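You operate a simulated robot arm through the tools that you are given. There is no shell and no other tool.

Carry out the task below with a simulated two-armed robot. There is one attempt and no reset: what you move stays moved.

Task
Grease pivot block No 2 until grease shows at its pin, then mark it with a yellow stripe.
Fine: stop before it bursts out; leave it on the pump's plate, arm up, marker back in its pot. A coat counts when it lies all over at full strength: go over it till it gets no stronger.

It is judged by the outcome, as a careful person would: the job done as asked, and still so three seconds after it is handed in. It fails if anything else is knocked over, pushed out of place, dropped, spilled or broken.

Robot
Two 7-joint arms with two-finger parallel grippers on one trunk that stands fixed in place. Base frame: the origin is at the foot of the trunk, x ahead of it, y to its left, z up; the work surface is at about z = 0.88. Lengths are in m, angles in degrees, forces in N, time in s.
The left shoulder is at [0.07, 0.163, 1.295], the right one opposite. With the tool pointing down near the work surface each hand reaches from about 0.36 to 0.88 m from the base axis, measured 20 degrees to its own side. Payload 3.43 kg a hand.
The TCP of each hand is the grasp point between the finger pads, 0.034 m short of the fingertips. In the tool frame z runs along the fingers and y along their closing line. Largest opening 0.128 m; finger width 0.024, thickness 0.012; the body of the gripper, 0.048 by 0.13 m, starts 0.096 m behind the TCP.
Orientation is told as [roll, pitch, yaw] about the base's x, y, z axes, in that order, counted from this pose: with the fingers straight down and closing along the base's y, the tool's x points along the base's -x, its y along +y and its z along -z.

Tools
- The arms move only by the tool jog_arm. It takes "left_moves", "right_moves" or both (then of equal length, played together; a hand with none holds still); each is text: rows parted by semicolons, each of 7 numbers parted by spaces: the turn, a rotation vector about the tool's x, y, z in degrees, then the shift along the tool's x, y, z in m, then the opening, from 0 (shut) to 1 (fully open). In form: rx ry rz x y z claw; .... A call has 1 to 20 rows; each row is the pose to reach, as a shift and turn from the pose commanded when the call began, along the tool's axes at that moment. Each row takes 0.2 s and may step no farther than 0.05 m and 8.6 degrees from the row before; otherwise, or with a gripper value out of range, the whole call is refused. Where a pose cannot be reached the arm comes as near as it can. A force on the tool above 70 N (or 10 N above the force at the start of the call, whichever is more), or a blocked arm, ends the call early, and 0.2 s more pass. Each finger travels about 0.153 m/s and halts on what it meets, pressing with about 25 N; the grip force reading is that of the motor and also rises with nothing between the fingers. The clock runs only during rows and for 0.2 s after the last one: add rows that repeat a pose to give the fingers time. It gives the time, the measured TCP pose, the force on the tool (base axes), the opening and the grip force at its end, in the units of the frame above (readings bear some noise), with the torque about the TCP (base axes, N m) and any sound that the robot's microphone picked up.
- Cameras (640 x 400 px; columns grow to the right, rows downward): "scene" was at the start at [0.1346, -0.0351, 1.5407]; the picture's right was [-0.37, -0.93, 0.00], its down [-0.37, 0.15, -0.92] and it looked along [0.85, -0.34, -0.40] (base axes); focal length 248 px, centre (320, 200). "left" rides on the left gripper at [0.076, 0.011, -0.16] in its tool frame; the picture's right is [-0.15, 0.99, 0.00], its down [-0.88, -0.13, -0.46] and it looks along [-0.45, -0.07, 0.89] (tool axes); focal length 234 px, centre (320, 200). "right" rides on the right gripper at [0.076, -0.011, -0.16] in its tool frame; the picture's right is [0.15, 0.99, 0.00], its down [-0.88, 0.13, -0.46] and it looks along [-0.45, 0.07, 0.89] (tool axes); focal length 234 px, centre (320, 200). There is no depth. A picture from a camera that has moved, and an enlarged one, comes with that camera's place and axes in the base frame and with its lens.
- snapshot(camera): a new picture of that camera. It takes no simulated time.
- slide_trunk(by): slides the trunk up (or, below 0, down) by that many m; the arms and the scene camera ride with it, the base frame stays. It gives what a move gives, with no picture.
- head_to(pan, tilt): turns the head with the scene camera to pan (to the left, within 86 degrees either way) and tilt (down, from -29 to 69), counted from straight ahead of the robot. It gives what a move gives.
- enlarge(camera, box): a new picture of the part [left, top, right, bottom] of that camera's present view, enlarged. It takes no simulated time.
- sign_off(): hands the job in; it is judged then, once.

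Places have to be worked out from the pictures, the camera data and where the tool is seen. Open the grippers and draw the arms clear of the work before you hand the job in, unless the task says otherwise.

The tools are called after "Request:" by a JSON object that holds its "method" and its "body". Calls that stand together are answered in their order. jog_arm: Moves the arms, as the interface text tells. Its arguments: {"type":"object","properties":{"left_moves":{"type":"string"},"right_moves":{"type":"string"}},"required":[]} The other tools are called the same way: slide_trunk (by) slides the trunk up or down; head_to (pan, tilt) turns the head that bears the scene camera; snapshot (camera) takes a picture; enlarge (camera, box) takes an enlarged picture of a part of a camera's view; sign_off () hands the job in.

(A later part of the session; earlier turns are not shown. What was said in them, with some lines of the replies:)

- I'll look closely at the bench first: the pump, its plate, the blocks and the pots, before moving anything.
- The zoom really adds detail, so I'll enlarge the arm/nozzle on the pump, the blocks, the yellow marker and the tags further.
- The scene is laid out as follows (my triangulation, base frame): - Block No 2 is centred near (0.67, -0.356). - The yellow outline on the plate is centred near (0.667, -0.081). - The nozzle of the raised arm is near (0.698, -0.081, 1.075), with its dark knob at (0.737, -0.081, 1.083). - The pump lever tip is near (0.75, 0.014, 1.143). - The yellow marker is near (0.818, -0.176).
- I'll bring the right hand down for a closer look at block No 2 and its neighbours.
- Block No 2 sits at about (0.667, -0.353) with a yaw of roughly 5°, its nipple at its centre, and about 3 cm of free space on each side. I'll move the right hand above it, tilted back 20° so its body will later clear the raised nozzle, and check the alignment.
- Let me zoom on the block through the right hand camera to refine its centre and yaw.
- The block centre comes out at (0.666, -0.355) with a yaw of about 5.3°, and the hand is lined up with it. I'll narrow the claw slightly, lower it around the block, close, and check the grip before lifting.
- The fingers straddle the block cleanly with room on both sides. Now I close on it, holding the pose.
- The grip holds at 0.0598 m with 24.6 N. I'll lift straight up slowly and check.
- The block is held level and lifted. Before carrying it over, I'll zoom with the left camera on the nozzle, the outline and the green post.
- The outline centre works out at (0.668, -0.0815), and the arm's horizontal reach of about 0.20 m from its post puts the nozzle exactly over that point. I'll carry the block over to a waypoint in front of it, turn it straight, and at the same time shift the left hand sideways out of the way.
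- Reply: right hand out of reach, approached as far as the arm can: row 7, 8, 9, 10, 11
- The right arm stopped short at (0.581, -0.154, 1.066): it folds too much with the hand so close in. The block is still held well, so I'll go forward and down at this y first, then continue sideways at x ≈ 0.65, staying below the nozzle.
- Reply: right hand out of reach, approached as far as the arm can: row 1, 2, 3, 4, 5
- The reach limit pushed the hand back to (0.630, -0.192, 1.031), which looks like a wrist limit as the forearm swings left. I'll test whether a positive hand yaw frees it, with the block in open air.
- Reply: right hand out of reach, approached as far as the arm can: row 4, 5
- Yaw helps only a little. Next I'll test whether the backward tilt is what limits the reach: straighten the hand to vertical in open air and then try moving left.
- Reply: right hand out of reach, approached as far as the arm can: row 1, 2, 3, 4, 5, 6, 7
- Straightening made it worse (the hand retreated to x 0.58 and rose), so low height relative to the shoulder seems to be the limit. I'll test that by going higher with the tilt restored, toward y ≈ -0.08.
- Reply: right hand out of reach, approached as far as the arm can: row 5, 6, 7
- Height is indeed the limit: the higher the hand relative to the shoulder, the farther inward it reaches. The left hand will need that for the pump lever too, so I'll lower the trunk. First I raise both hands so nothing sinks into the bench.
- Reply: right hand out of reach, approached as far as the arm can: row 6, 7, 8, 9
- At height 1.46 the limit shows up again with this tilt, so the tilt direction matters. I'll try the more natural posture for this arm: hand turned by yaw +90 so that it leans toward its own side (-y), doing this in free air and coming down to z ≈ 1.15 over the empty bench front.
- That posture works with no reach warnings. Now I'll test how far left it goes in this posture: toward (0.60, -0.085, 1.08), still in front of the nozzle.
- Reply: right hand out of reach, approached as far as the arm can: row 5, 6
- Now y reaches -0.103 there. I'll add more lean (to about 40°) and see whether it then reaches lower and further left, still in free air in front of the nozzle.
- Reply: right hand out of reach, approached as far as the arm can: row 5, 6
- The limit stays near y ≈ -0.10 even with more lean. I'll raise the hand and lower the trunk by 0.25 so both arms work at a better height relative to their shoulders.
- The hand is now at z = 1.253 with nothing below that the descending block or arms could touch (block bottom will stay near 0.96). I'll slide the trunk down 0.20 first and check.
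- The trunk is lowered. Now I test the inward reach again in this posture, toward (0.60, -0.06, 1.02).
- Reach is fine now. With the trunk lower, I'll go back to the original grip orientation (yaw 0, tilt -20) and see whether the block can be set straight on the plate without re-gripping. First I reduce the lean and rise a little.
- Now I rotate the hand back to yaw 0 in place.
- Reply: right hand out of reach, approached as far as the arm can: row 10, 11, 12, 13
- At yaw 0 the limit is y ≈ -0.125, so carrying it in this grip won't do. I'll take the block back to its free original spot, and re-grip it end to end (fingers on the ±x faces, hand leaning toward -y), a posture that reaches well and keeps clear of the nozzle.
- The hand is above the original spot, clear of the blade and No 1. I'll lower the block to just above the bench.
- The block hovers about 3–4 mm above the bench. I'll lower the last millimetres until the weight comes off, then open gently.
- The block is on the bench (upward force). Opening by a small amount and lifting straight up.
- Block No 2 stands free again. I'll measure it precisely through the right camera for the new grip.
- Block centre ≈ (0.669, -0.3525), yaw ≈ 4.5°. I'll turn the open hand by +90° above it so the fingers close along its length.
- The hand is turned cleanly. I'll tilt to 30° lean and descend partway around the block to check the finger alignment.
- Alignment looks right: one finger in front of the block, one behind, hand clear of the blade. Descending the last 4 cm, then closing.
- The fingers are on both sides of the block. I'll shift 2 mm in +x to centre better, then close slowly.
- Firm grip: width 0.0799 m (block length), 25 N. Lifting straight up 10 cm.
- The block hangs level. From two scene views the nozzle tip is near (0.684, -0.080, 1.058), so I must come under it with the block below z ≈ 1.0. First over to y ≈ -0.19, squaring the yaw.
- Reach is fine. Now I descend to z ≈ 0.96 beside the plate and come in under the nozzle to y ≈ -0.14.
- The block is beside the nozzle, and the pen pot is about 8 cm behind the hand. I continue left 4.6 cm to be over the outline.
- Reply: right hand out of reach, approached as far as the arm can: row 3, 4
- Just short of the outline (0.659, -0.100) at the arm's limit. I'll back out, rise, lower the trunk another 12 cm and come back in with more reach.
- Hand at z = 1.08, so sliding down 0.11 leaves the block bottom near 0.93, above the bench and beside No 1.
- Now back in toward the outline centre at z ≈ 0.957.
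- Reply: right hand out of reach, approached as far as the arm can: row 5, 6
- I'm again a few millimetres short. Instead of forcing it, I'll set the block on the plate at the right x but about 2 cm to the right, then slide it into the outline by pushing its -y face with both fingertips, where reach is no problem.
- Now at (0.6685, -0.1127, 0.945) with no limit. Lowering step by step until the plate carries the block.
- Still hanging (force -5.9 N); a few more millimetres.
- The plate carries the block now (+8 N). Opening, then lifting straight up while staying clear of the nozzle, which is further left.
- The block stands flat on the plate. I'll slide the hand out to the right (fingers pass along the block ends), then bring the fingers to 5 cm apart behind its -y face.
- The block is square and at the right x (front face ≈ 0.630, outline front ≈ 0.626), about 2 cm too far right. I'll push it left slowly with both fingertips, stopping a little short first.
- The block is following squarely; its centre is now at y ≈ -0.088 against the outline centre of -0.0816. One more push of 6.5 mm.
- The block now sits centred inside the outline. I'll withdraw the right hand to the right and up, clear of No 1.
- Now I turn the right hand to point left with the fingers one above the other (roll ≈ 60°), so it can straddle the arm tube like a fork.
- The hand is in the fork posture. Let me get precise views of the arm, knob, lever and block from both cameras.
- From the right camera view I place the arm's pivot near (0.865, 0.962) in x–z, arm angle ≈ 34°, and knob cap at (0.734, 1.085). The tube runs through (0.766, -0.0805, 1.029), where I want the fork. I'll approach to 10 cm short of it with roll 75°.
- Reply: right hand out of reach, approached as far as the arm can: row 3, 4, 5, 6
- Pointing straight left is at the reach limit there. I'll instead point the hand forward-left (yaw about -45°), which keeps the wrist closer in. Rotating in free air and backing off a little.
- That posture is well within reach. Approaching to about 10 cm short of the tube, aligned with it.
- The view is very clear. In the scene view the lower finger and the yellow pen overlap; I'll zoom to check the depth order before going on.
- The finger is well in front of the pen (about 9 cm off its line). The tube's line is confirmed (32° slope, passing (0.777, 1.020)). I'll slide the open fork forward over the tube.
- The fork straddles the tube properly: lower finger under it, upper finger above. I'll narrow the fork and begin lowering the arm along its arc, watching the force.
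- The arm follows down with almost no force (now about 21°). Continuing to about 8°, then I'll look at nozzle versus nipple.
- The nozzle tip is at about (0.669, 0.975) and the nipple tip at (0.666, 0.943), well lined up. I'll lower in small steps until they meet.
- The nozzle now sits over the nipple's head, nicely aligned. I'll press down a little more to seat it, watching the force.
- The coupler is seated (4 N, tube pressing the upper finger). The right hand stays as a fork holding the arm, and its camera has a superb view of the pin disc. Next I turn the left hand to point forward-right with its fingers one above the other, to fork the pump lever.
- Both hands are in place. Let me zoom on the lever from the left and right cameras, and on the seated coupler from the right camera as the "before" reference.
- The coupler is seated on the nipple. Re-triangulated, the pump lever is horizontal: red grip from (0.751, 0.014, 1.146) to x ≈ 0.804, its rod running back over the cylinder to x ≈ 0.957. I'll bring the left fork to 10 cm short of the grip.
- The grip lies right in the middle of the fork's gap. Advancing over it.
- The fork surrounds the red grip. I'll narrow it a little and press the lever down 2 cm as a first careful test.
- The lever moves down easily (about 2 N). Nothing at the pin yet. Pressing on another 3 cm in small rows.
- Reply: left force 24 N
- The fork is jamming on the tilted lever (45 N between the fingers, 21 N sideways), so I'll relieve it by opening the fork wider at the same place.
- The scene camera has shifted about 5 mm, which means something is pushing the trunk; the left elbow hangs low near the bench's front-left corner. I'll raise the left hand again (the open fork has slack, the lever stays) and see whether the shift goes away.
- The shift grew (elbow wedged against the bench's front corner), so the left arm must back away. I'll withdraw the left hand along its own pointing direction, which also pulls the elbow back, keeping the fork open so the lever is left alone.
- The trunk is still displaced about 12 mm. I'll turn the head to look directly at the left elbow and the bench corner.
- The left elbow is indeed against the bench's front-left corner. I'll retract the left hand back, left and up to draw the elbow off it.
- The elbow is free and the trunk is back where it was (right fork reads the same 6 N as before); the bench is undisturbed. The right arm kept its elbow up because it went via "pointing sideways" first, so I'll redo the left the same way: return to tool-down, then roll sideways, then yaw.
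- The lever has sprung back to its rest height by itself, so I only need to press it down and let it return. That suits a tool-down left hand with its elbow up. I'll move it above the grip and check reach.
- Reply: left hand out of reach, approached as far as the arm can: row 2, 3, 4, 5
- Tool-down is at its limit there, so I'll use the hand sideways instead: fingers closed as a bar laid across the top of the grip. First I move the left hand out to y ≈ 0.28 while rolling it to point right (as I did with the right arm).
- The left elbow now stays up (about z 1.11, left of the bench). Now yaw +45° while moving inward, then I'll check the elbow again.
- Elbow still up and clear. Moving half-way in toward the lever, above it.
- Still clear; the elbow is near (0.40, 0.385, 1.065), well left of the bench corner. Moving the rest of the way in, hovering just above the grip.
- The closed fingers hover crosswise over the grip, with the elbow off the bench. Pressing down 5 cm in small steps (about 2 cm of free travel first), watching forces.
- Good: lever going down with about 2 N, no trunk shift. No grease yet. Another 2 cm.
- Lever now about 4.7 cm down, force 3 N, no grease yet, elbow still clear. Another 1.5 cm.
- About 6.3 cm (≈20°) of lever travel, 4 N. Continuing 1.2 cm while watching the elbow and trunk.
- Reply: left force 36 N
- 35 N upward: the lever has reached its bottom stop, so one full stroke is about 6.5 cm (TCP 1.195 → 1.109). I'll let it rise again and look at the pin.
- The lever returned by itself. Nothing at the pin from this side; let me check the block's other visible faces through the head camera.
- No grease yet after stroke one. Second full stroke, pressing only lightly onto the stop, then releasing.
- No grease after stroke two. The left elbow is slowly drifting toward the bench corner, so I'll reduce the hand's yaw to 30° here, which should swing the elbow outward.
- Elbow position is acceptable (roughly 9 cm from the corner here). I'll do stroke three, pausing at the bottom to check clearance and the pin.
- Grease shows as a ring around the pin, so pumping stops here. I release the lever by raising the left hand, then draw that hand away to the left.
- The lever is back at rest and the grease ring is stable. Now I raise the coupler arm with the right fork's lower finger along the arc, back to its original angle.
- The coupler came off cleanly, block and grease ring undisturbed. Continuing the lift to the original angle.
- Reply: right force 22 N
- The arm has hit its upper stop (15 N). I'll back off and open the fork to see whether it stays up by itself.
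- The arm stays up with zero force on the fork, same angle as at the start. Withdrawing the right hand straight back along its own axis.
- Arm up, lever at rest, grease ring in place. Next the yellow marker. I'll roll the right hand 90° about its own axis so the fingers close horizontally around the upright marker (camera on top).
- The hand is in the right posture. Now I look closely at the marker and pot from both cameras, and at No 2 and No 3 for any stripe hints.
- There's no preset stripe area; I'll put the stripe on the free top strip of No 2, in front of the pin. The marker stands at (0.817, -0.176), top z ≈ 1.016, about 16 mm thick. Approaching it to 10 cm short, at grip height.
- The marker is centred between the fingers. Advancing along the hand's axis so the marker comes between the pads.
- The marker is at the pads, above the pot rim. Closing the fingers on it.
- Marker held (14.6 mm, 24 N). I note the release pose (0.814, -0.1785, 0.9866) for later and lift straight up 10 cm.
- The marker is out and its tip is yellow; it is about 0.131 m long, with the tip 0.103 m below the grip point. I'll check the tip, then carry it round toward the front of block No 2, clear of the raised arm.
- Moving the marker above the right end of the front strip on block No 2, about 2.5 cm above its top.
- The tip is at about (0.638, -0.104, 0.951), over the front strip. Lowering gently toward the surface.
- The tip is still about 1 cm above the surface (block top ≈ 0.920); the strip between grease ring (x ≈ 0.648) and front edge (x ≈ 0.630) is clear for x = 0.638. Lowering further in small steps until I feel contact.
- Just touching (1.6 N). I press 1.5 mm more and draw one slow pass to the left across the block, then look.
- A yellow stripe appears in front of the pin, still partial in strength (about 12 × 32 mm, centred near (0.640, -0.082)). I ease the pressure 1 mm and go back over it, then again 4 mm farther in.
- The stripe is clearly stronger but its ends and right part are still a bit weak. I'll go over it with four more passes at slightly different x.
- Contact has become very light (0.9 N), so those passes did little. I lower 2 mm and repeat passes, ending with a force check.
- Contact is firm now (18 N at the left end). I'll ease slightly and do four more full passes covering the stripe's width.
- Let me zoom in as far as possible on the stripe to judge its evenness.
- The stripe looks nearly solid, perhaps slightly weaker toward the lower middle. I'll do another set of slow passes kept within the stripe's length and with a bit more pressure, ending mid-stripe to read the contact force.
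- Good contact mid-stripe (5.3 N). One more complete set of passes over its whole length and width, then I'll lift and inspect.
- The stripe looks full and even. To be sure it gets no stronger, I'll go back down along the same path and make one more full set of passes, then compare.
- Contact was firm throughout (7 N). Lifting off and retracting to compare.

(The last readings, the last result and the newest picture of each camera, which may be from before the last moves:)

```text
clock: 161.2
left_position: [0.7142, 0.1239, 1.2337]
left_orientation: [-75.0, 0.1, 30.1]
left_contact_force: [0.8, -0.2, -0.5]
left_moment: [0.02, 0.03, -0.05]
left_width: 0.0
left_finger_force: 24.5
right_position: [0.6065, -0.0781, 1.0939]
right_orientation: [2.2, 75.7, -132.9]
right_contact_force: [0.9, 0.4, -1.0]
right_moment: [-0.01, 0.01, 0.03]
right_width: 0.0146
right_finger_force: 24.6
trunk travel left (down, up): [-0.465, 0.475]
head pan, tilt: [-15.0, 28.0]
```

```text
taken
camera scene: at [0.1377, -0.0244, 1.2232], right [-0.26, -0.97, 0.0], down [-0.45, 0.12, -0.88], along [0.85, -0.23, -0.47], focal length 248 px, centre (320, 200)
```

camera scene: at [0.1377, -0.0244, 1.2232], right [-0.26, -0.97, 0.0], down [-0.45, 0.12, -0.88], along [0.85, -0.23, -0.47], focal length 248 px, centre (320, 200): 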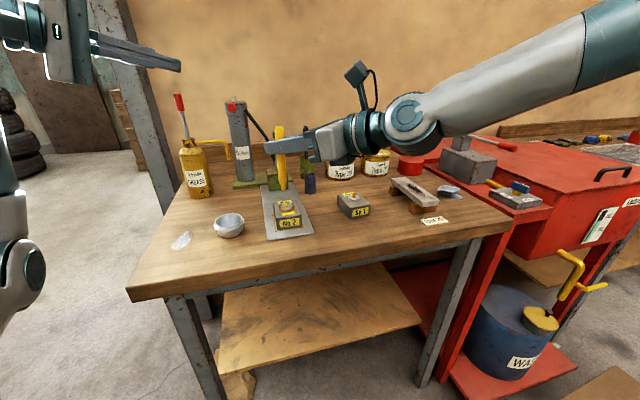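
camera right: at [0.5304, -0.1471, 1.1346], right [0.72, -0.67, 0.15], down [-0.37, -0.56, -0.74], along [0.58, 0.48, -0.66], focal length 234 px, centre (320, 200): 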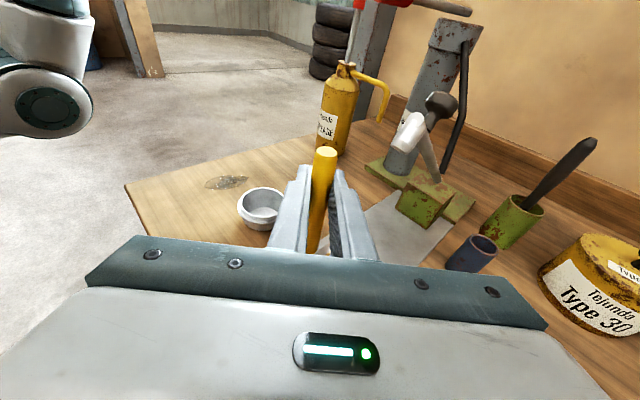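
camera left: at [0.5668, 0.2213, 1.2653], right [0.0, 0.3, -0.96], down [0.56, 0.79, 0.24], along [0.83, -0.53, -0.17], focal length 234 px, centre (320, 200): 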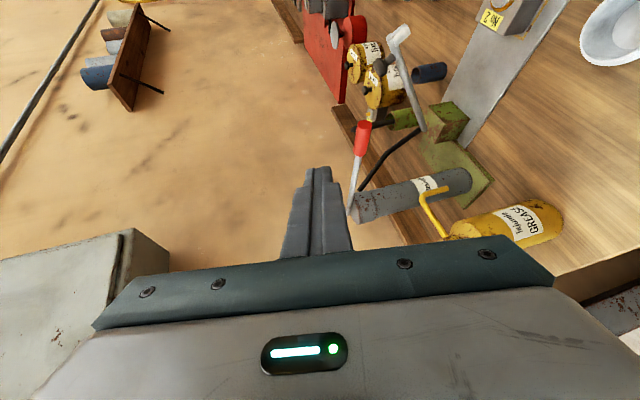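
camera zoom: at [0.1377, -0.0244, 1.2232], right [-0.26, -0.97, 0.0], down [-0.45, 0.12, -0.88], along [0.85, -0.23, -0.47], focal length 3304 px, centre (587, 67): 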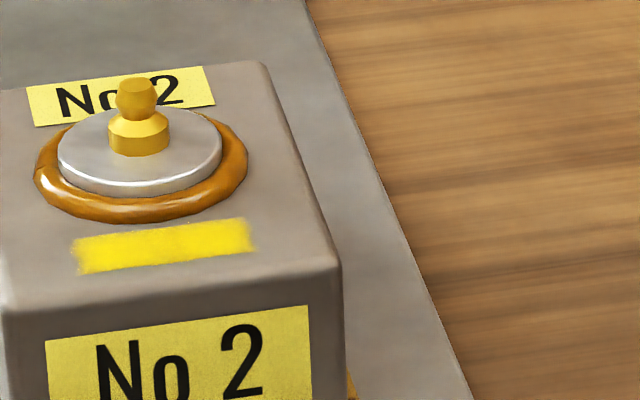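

Unchanged from before: the stripe is at full strength, the grease ring intact. Now I carry the marker back: first right past the raised arm, then over the blue pot.

Request:
{"method": "jog_arm", "body": {"right_moves": "0 0 0 -0.001 0.024 -0.0195 0.05; 0 0 0 -0.0021 0.048 -0.039 0.05; 0 0 0 -0.0031 0.072 -0.0585 0.05; 0 0 0 -0.0041 0.096 -0.078 0.05; 0 0 0 0.0012 0.1205 -0.048 0.05; 0 0 0 0.0065 0.145 -0.018 0.05; 0 0 0 0.0117 0.1694 0.0121 0.05; 0 0 0 0.017 0.1939 0.0421 0.05; 0 0 0 0.0223 0.2184 0.0721 0.05; 0 0 0 0.0223 0.2184 0.0721 0.05"}}

Request:
{"method": "enlarge", "body": {"camera": "scene", "box": [260, 110, 356, 200]}}

Request:
{"method": "snapshot", "body": {"camera": "right"}}

```text
clock: 163.4
left_position: [0.7114, 0.1238, 1.2357]
left_orientation: [-74.9, -0.1, 30.1]
left_contact_force: [0.3, 0.6, 0.0]
left_moment: [-0.01, -0.01, 0.0]
left_width: 0.0
left_finger_force: 25.3
right_position: [0.8117, -0.1783, 1.1026]
right_orientation: [2.4, 75.8, -132.5]
right_contact_force: [0.3, -0.4, 0.1]
right_moment: [-0.01, 0.06, -0.01]
right_width: 0.0145
right_finger_force: 24.7
trunk travel left (down, up): [-0.465, 0.475]
head pan, tilt: [-15.0, 28.0]
```

```text
4.44 times, centred on (308, 155) of scene
camera zoom: at [0.1357, -0.0246, 1.2235], right [-0.26, -0.97, 0.0], down [-0.45, 0.12, -0.88], along [0.85, -0.23, -0.47], focal length 1101 px, centre (373, 400)
```

zoom: 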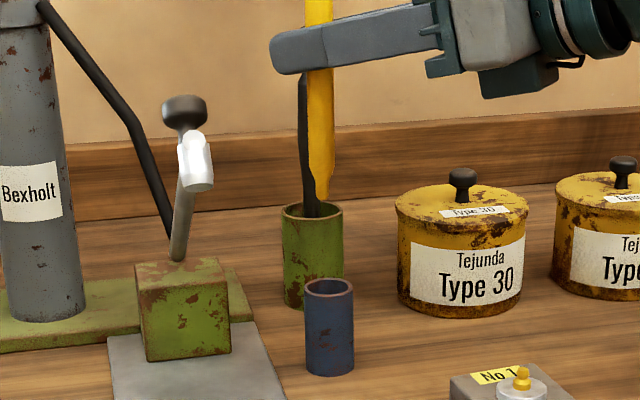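

```text
taken
camera right: at [0.7049, -0.2654, 1.2143], right [0.72, -0.67, 0.15], down [-0.37, -0.56, -0.74], along [0.58, 0.48, -0.65], focal length 234 px, centre (320, 200)
```

right: 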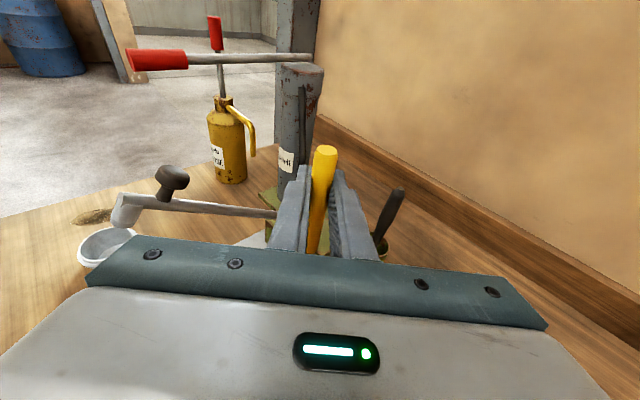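

The tip is a couple of millimetres left of the original line, still well within the pot's opening. I correct by (+2, -2) mm and lower until the tip is just inside the rim, then check.

Request:
{"method": "jog_arm", "body": {"right_moves": "0 0 0 0 0.0028 0 0.05; 0 0 0 -0.0242 0.0026 0.0061 0.05; 0 0 0 -0.0485 0.0023 0.0123 0.05; 0 0 0 -0.063 0.0022 0.0159 0.05; 0 0 0 -0.063 0.0022 0.0159 0.05"}}

Request:
{"method": "enlarge", "body": {"camera": "scene", "box": [280, 130, 340, 200]}}

Request:
{"method": "snapshot", "body": {"camera": "right"}}

```text
clock: 164.6
left_position: [0.7111, 0.1243, 1.2342]
left_orientation: [-75.0, 0.0, 30.1]
left_contact_force: [-0.6, -0.1, -0.6]
left_moment: [-0.02, -0.02, 0.01]
left_width: 0.0
left_finger_force: 24.7
right_position: [0.8136, -0.1798, 1.0376]
right_orientation: [2.5, 75.8, -132.6]
right_contact_force: [0.0, -0.1, 0.0]
right_moment: [0.02, 0.02, 0.01]
right_width: 0.0144
right_finger_force: 24.5
trunk travel left (down, up): [-0.465, 0.475]
head pan, tilt: [-15.0, 28.0]
```

```text
5.71 times, centred on (310, 165) of scene
camera zoom: at [0.1365, -0.0242, 1.2234], right [-0.26, -0.97, 0.0], down [-0.45, 0.12, -0.88], along [0.85, -0.23, -0.47], focal length 1416 px, centre (377, 400)
```

zoom: 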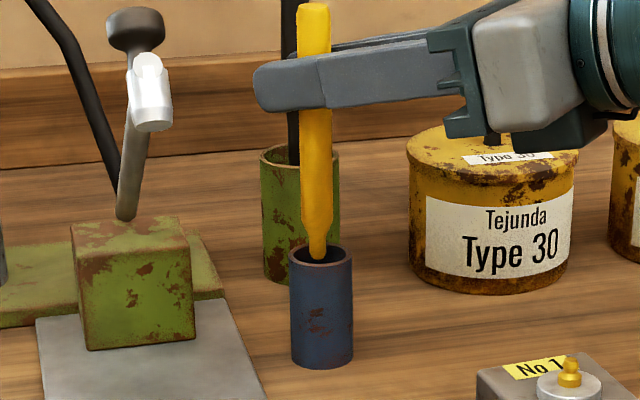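

```text
taken
camera right: at [0.7077, -0.2673, 1.1495], right [0.72, -0.67, 0.15], down [-0.37, -0.56, -0.74], along [0.58, 0.48, -0.65], focal length 234 px, centre (320, 200)
```

right: 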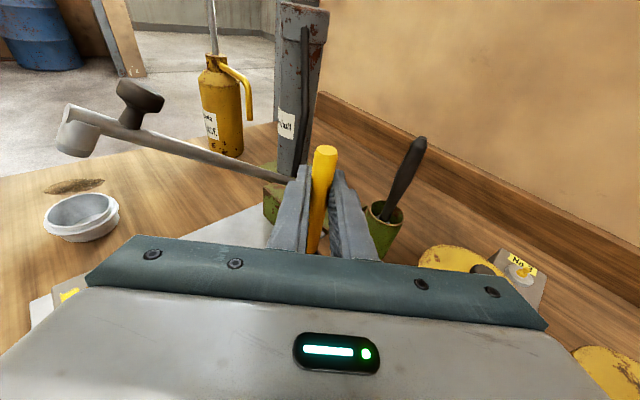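

The tip is entering the pot centrally. Lowering the rest of the way to the bottom.

Request:
{"method": "jog_arm", "body": {"right_moves": "0 0 0 -0.0145 0.0008 0.0037 0.05; 0 0 0 -0.0291 0.0007 0.0074 0.05; 0 0 0 -0.0407 0.0006 0.0103 0.05; 0 0 0 -0.0475 0.0005 0.012 0.05; 0 0 0 -0.0475 0.0005 0.012 0.05"}}

Request:
{"method": "enlarge", "body": {"camera": "scene", "box": [280, 130, 340, 200]}}

```text
clock: 165.8
left_position: [0.712, 0.1236, 1.2352]
left_orientation: [-75.0, 0.0, 30.1]
left_contact_force: [0.1, -0.3, -0.7]
left_moment: [-0.01, -0.02, 0.0]
left_width: 0.0
left_finger_force: 25.4
right_position: [0.8131, -0.1796, 0.9879]
right_orientation: [2.5, 75.6, -132.7]
right_contact_force: [-0.4, 0.1, 0.5]
right_moment: [-0.01, 0.01, 0.01]
right_width: 0.0145
right_finger_force: 24.7
trunk travel left (down, up): [-0.465, 0.475]
head pan, tilt: [-15.0, 28.0]
```

```text
5.71 times, centred on (310, 165) of scene
camera zoom: at [0.1367, -0.0243, 1.2233], right [-0.26, -0.97, 0.0], down [-0.45, 0.12, -0.88], along [0.85, -0.23, -0.47], focal length 1416 px, centre (377, 400)
```

zoom: 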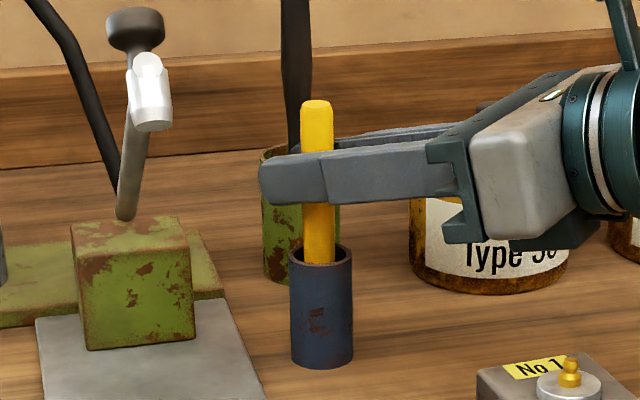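

The marker is about 5 mm higher than it originally stood (it slid a little in the grip while drawing), so I lower a few millimetres more before releasing.

Request:
{"method": "jog_arm", "body": {"right_moves": "0 0 0 -0.0019 0 0.0005 0.05; 0 0 0 -0.0039 0 0.001 0.05; 0 0 0 -0.0053 0 0.0013 0.05; 0 0 0 -0.0053 0 0.0013 0.05"}}

Request:
{"method": "enlarge", "body": {"camera": "scene", "box": [280, 130, 340, 200]}}

```text
clock: 166.8
left_position: [0.7116, 0.1248, 1.2353]
left_orientation: [-75.1, 0.0, 30.1]
left_contact_force: [0.0, -0.3, 0.6]
left_moment: [0.0, -0.07, 0.02]
left_width: 0.0002
left_finger_force: 25.1
right_position: [0.8144, -0.1808, 0.9856]
right_orientation: [2.5, 75.4, -132.6]
right_contact_force: [-0.1, -0.4, -0.7]
right_moment: [0.01, 0.02, 0.0]
right_width: 0.0144
right_finger_force: 24.6
trunk travel left (down, up): [-0.465, 0.475]
head pan, tilt: [-15.0, 28.0]
```

```text
5.71 times, centred on (310, 165) of scene
camera zoom: at [0.1367, -0.0243, 1.2233], right [-0.26, -0.97, 0.0], down [-0.45, 0.12, -0.88], along [0.85, -0.23, -0.47], focal length 1416 px, centre (377, 400)
```

zoom: 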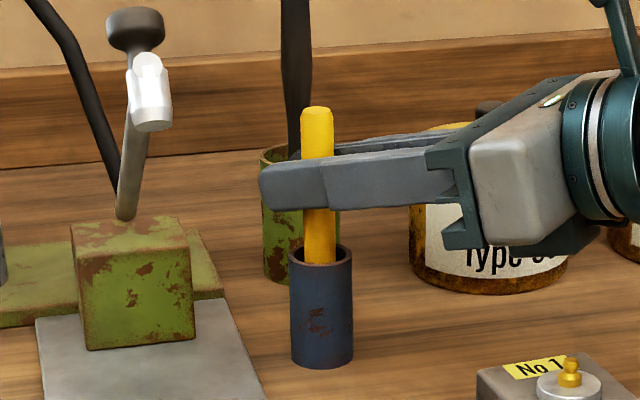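

Request:
{"method": "jog_arm", "body": {"right_moves": "0 0 0 -0.0015 0 0.0004 0.05; 0 0 0 -0.0029 0 0.0007 0.05; 0 0 0 -0.0029 0 0.0007 0.05"}}

```text
clock: 167.6
left_position: [0.7124, 0.1238, 1.2358]
left_orientation: [-75.0, -0.1, 30.0]
left_contact_force: [-0.5, 0.0, -0.3]
left_moment: [0.0, 0.05, 0.0]
left_width: 0.0
left_finger_force: 25.2
right_position: [0.8129, -0.1802, 0.9836]
right_orientation: [2.6, 75.3, -132.7]
right_contact_force: [0.5, 1.1, -1.4]
right_moment: [0.01, 0.02, 0.02]
right_width: 0.0144
right_finger_force: 24.3
right hand out of reach, approached as far as the arm can: row 1, 2, 3
trunk travel left (down, up): [-0.465, 0.475]
head pan, tilt: [-15.0, 28.0]
```

The arm is at its lower limit there; the marker is within about 2–3 mm of the pot's bottom, so I open the fingers gently and let it settle.

Request:
{"method": "jog_arm", "body": {"right_moves": "0 0 0 0 0 0 0.12; 0 0 0 0 0 0 0.2; 0 0 0 0 0 0 0.32; 0 0 0 0 0 0 0.45; 0 0 0 0 0 0 0.45"}}

Request:
{"method": "enlarge", "body": {"camera": "scene", "box": [280, 130, 340, 200]}}

Request:
{"method": "snapshot", "body": {"camera": "right"}}

```text
clock: 168.8
left_position: [0.7116, 0.1239, 1.236]
left_orientation: [-75.0, -0.1, 30.2]
left_contact_force: [-0.5, -0.5, 0.9]
left_moment: [0.01, -0.01, -0.02]
left_width: 0.0002
left_finger_force: 25.3
right_position: [0.8134, -0.1816, 0.9837]
right_orientation: [2.6, 75.3, -132.7]
right_contact_force: [0.1, 0.0, -1.1]
right_moment: [0.03, 0.03, -0.04]
right_width: 0.0574
right_finger_force: 0.1
trunk travel left (down, up): [-0.465, 0.475]
head pan, tilt: [-15.0, 28.0]
```

```text
5.71 times, centred on (310, 165) of scene
camera zoom: at [0.1367, -0.0243, 1.2233], right [-0.26, -0.97, 0.0], down [-0.45, 0.12, -0.88], along [0.85, -0.23, -0.47], focal length 1416 px, centre (377, 400)
```

zoom: 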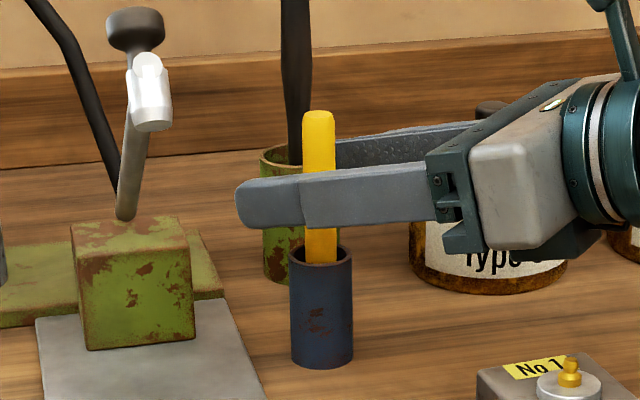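

```text
taken
camera right: at [0.707, -0.267, 1.097], right [0.72, -0.67, 0.15], down [-0.37, -0.57, -0.74], along [0.58, 0.47, -0.66], focal length 234 px, centre (320, 200)
```

right: 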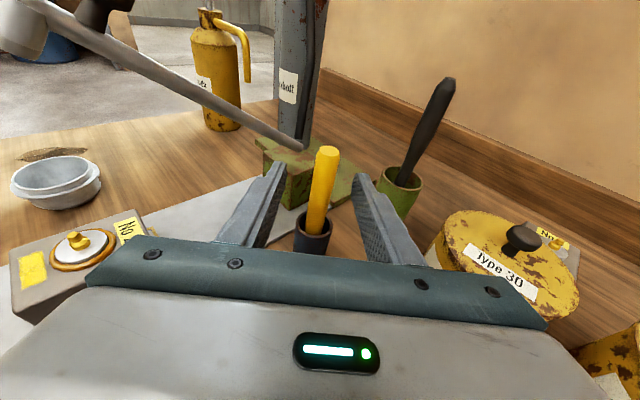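

The marker stands in its pot. Withdrawing the right hand straight back along its axis, then up and away to the right.

Request:
{"method": "jog_arm", "body": {"right_moves": "0 0 0 0 0 -0.025 0.45; 0 0 0 0 0 -0.055 0.45; 0 0 0 0 0 -0.085 0.45; 0 0 0 0 0 -0.12 0.45; 0 0 0 0.02 0 -0.15 0.45; 0 0 0 0.05 0.01 -0.18 0.45; 0 0 0 0.08 0.03 -0.2 0.45; 0 0 0 0.11 0.05 -0.22 0.45; 0 0 0 0.11 0.05 -0.22 0.45"}}

Request:
{"method": "snapshot", "body": {"camera": "scene"}}

Request:
{"method": "enlarge", "body": {"camera": "right", "box": [200, 100, 440, 250]}}

Request:
{"method": "snapshot", "body": {"camera": "right"}}

```text
clock: 170.8
left_position: [0.7126, 0.1242, 1.2341]
left_orientation: [-74.9, 0.1, 30.1]
left_contact_force: [-0.2, 0.2, 0.1]
left_moment: [0.01, 0.01, -0.03]
left_width: 0.0
left_finger_force: 25.1
right_position: [0.7153, -0.3466, 1.146]
right_orientation: [2.2, 75.7, -132.9]
right_contact_force: [-0.1, 0.2, 0.3]
right_moment: [0.03, -0.01, 0.04]
right_width: 0.0575
right_finger_force: 0.1
trunk travel left (down, up): [-0.465, 0.475]
head pan, tilt: [-15.0, 28.0]
```

```text
taken
camera scene: at [0.1369, -0.0244, 1.2233], right [-0.26, -0.97, 0.0], down [-0.45, 0.12, -0.88], along [0.85, -0.23, -0.47], focal length 248 px, centre (320, 200)
```

scene: 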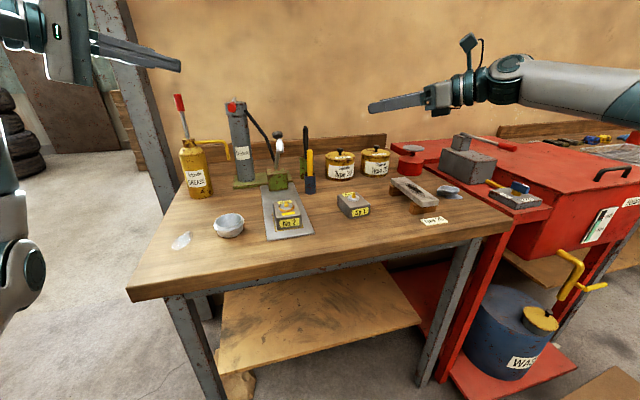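

```text
2.67 times, centred on (320, 175) of right
camera zoom: at [0.6099, -0.4341, 1.2578], right [0.72, -0.67, 0.15], down [-0.37, -0.56, -0.74], along [0.58, 0.48, -0.66], focal length 624 px, centre (320, 267)
```

zoom: 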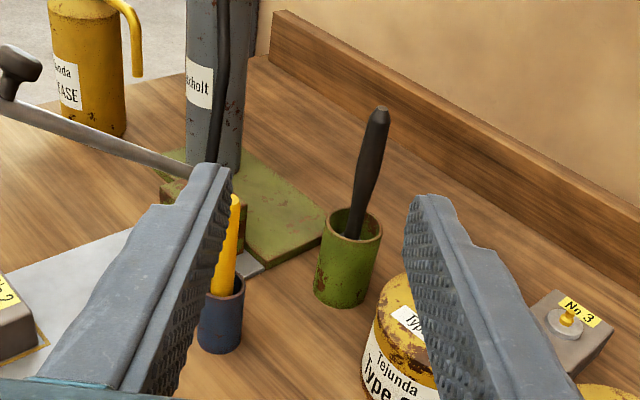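

```text
taken
camera right: at [0.6099, -0.4341, 1.2578], right [0.72, -0.67, 0.15], down [-0.37, -0.56, -0.74], along [0.58, 0.48, -0.66], focal length 234 px, centre (320, 200)
```

right: 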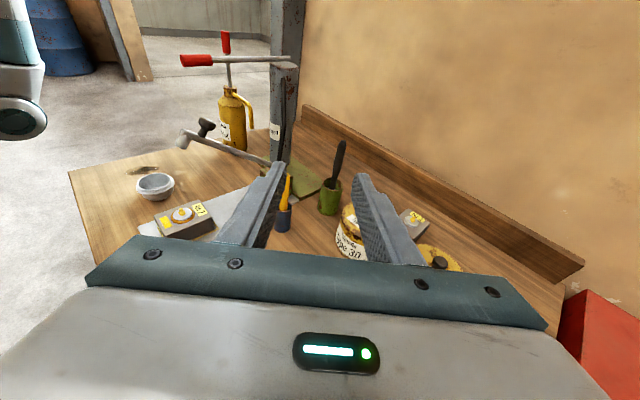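

Everything looks in order. A close look at the stripe and pin from this second angle, and at the pot and arm.

Request:
{"method": "enlarge", "body": {"camera": "right", "box": [150, 195, 222, 240]}}

Request:
{"method": "enlarge", "body": {"camera": "scene", "box": [220, 90, 380, 250]}}

Request:
{"method": "enlarge", "body": {"camera": "scene", "box": [284, 195, 316, 225]}}

```text
8.89 times, centred on (186, 218) of right
camera zoom: at [0.6099, -0.4341, 1.2578], right [0.72, -0.67, 0.15], down [-0.37, -0.56, -0.74], along [0.58, 0.48, -0.66], focal length 2082 px, centre (1511, 44)
```

zoom: 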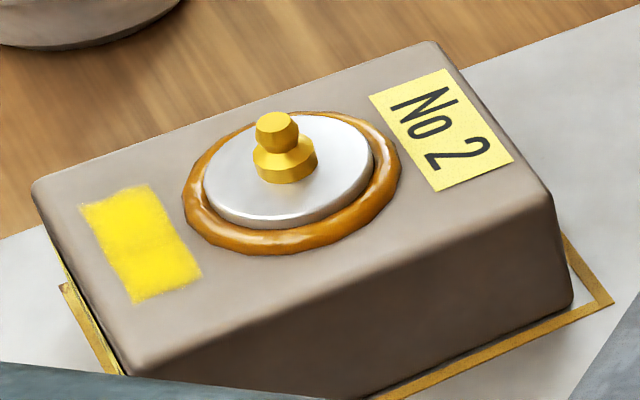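

```text
2.50 times, centred on (300, 170) of scene
camera zoom: at [0.1369, -0.0244, 1.2233], right [-0.26, -0.97, 0.0], down [-0.45, 0.12, -0.88], along [0.85, -0.23, -0.47], focal length 620 px, centre (370, 275)
```

zoom: 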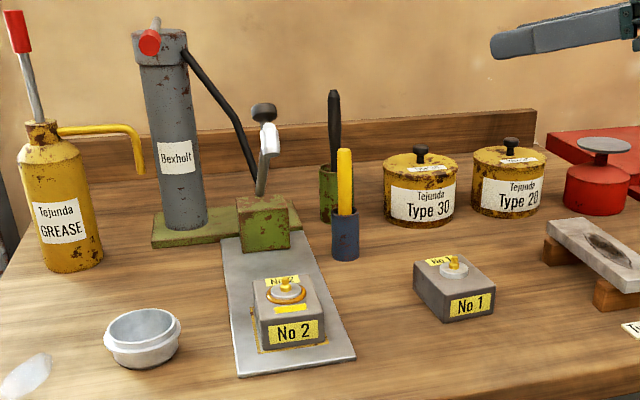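

```text
13.33 times, centred on (300, 210) of scene
camera zoom: at [0.1369, -0.0244, 1.2233], right [-0.26, -0.97, 0.0], down [-0.45, 0.12, -0.88], along [0.85, -0.23, -0.47], focal length 3304 px, centre (587, 67)
```

zoom: 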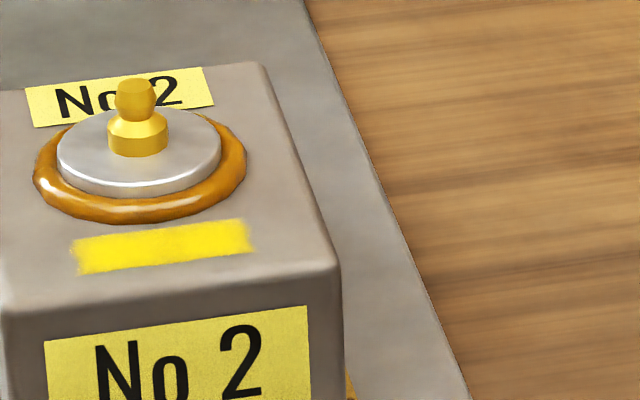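

The stripe is solid from both sides, grease ring neat, arm up, marker in its pot, block inside the outline. Now I draw both arms back from the bench and open the grippers.

Request:
{"method": "jog_arm", "body": {"left_moves": "0 0 0 0 0 -0.03 0; 0 0 0 0 0 -0.06 0; 0 0 0 0 0 -0.09 0.1; 0 0 0 0 0 -0.12 0.3; 0 0 0 0 0 -0.15 0.5; 0 0 0 0 0 -0.15 0.7; 0 0 0 0 0 -0.15 0.8", "right_moves": "0 0 0 0.005 0 -0.02 0.5; 0 0 0 0.01 0 -0.04 0.55; 0 0 0 0.015 0 -0.06 0.6; 0 0 0 0.02 0 -0.08 0.65; 0 0 0 0.025 0 -0.1 0.7; 0 0 0 0.03 0 -0.1 0.75; 0 0 0 0.03 0 -0.1 0.8"}}

Request:
{"method": "snapshot", "body": {"camera": "scene"}}

Request:
{"method": "snapshot", "body": {"camera": "left"}}

Request:
{"method": "snapshot", "body": {"camera": "right"}}

```text
clock: 172.4
left_position: [0.639, 0.2495, 1.275]
left_orientation: [-75.1, 0.0, 30.1]
left_contact_force: [-0.5, 0.5, -0.1]
left_moment: [0.01, -0.02, 0.0]
left_width: 0.1025
left_finger_force: 0.0
right_position: [0.6506, -0.4093, 1.1992]
right_orientation: [2.5, 75.8, -132.5]
right_contact_force: [0.4, -0.6, -0.3]
right_moment: [0.02, 0.0, 0.0]
right_width: 0.1026
right_finger_force: 0.1
trunk travel left (down, up): [-0.465, 0.475]
head pan, tilt: [-15.0, 28.0]
```

```text
taken
camera scene: at [0.1362, -0.0242, 1.2234], right [-0.26, -0.97, 0.0], down [-0.45, 0.12, -0.88], along [0.85, -0.23, -0.47], focal length 248 px, centre (320, 200)
```

scene: 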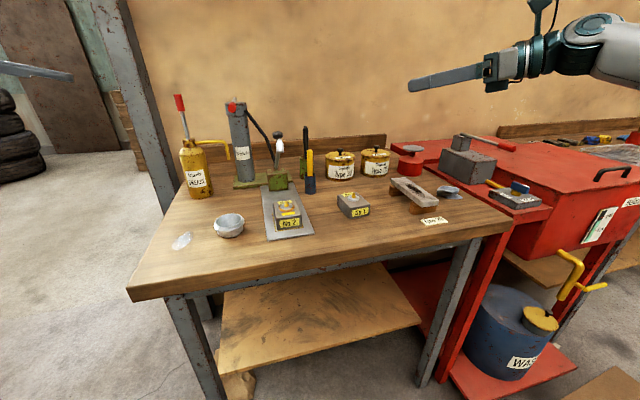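

```text
taken
camera left: at [0.4942, 0.3474, 1.3044], right [0.0, 0.29, -0.96], down [0.56, 0.79, 0.24], along [0.83, -0.53, -0.17], focal length 234 px, centre (320, 200)
```

left: 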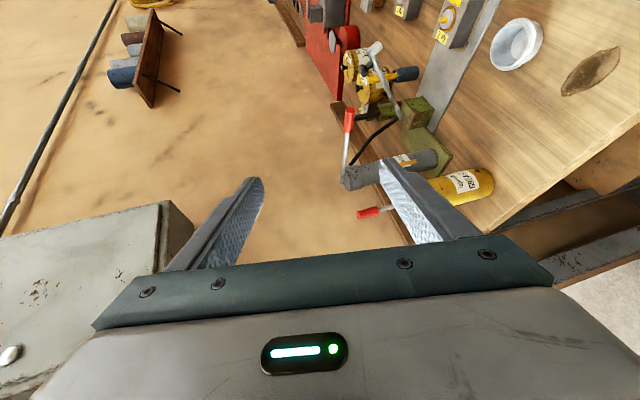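

```text
taken
camera right: at [0.5456, -0.4964, 1.3114], right [0.72, -0.67, 0.15], down [-0.37, -0.56, -0.74], along [0.58, 0.48, -0.65], focal length 234 px, centre (320, 200)
```

right: 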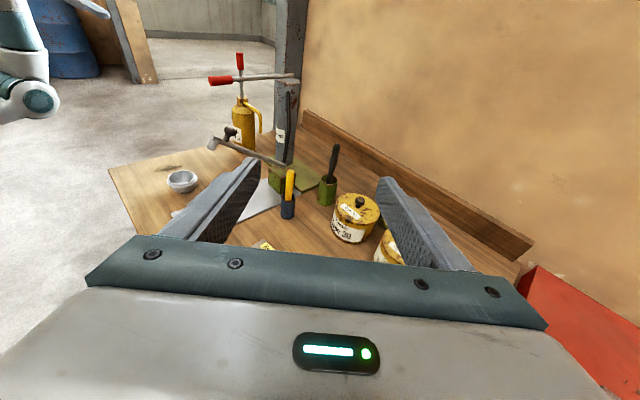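

Final check before handing in: a last close look at the block and the raised arm.

Request:
{"method": "enlarge", "body": {"camera": "scene", "box": [240, 120, 336, 250]}}

Request:
{"method": "enlarge", "body": {"camera": "left", "box": [420, 0, 500, 50]}}

```text
3.08 times, centred on (288, 185) of scene
camera zoom: at [0.1362, -0.0242, 1.2234], right [-0.26, -0.97, 0.0], down [-0.45, 0.12, -0.88], along [0.85, -0.23, -0.47], focal length 762 px, centre (418, 246)
```

zoom: 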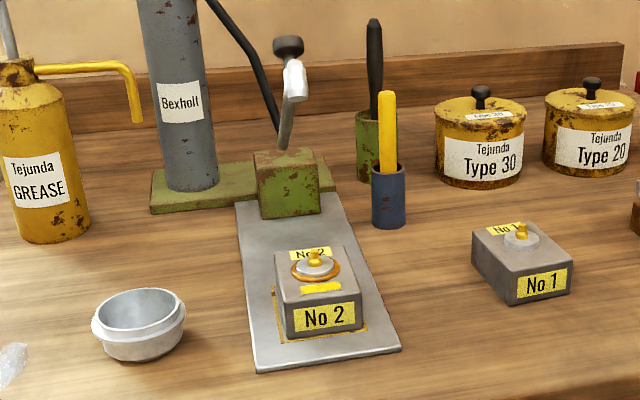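

```text
8.00 times, centred on (460, 25) of left
camera zoom: at [0.4942, 0.3474, 1.3044], right [0.0, 0.29, -0.96], down [0.56, 0.79, 0.24], along [0.83, -0.53, -0.17], focal length 1873 px, centre (-800, 1600)
```

zoom: 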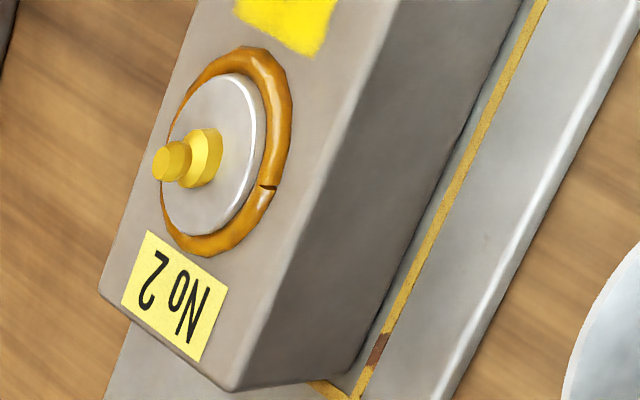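

Block No 2 sits inside the outline on the pump's plate with a neat grease ring around its pin and a solid yellow stripe. The arm is up, the lever is at rest, the marker is in its pot, and nothing else has moved. Both arms are clear with their grippers open, so I'm handing in.

Request:
{"method": "sign_off", "body": {}}

```text
The job is handed in.
```

Pivot block No 2 is greased and marked, and I've handed the job in; no result has come back yet.

- **Grease:** I stopped on the third pump stroke, as soon as a ring of grease showed around the pin. It has not burst out.
- **Stripe:** a yellow stripe about 12 × 32 mm lies on top of the block, in front of the pin. I went over it until further passes made no visible difference.
- **Left as asked:** the block sits inside the outline on the pump's plate. The coupler arm is up, and the marker is back in its blue pot. Both robot arms are clear with the grippers open.

While I was reaching for the pump lever, the left elbow pressed against the bench's front-left corner and pushed the robot's trunk back about 1 cm. I backed it off, the trunk returned to place, and nothing on the bench moved.
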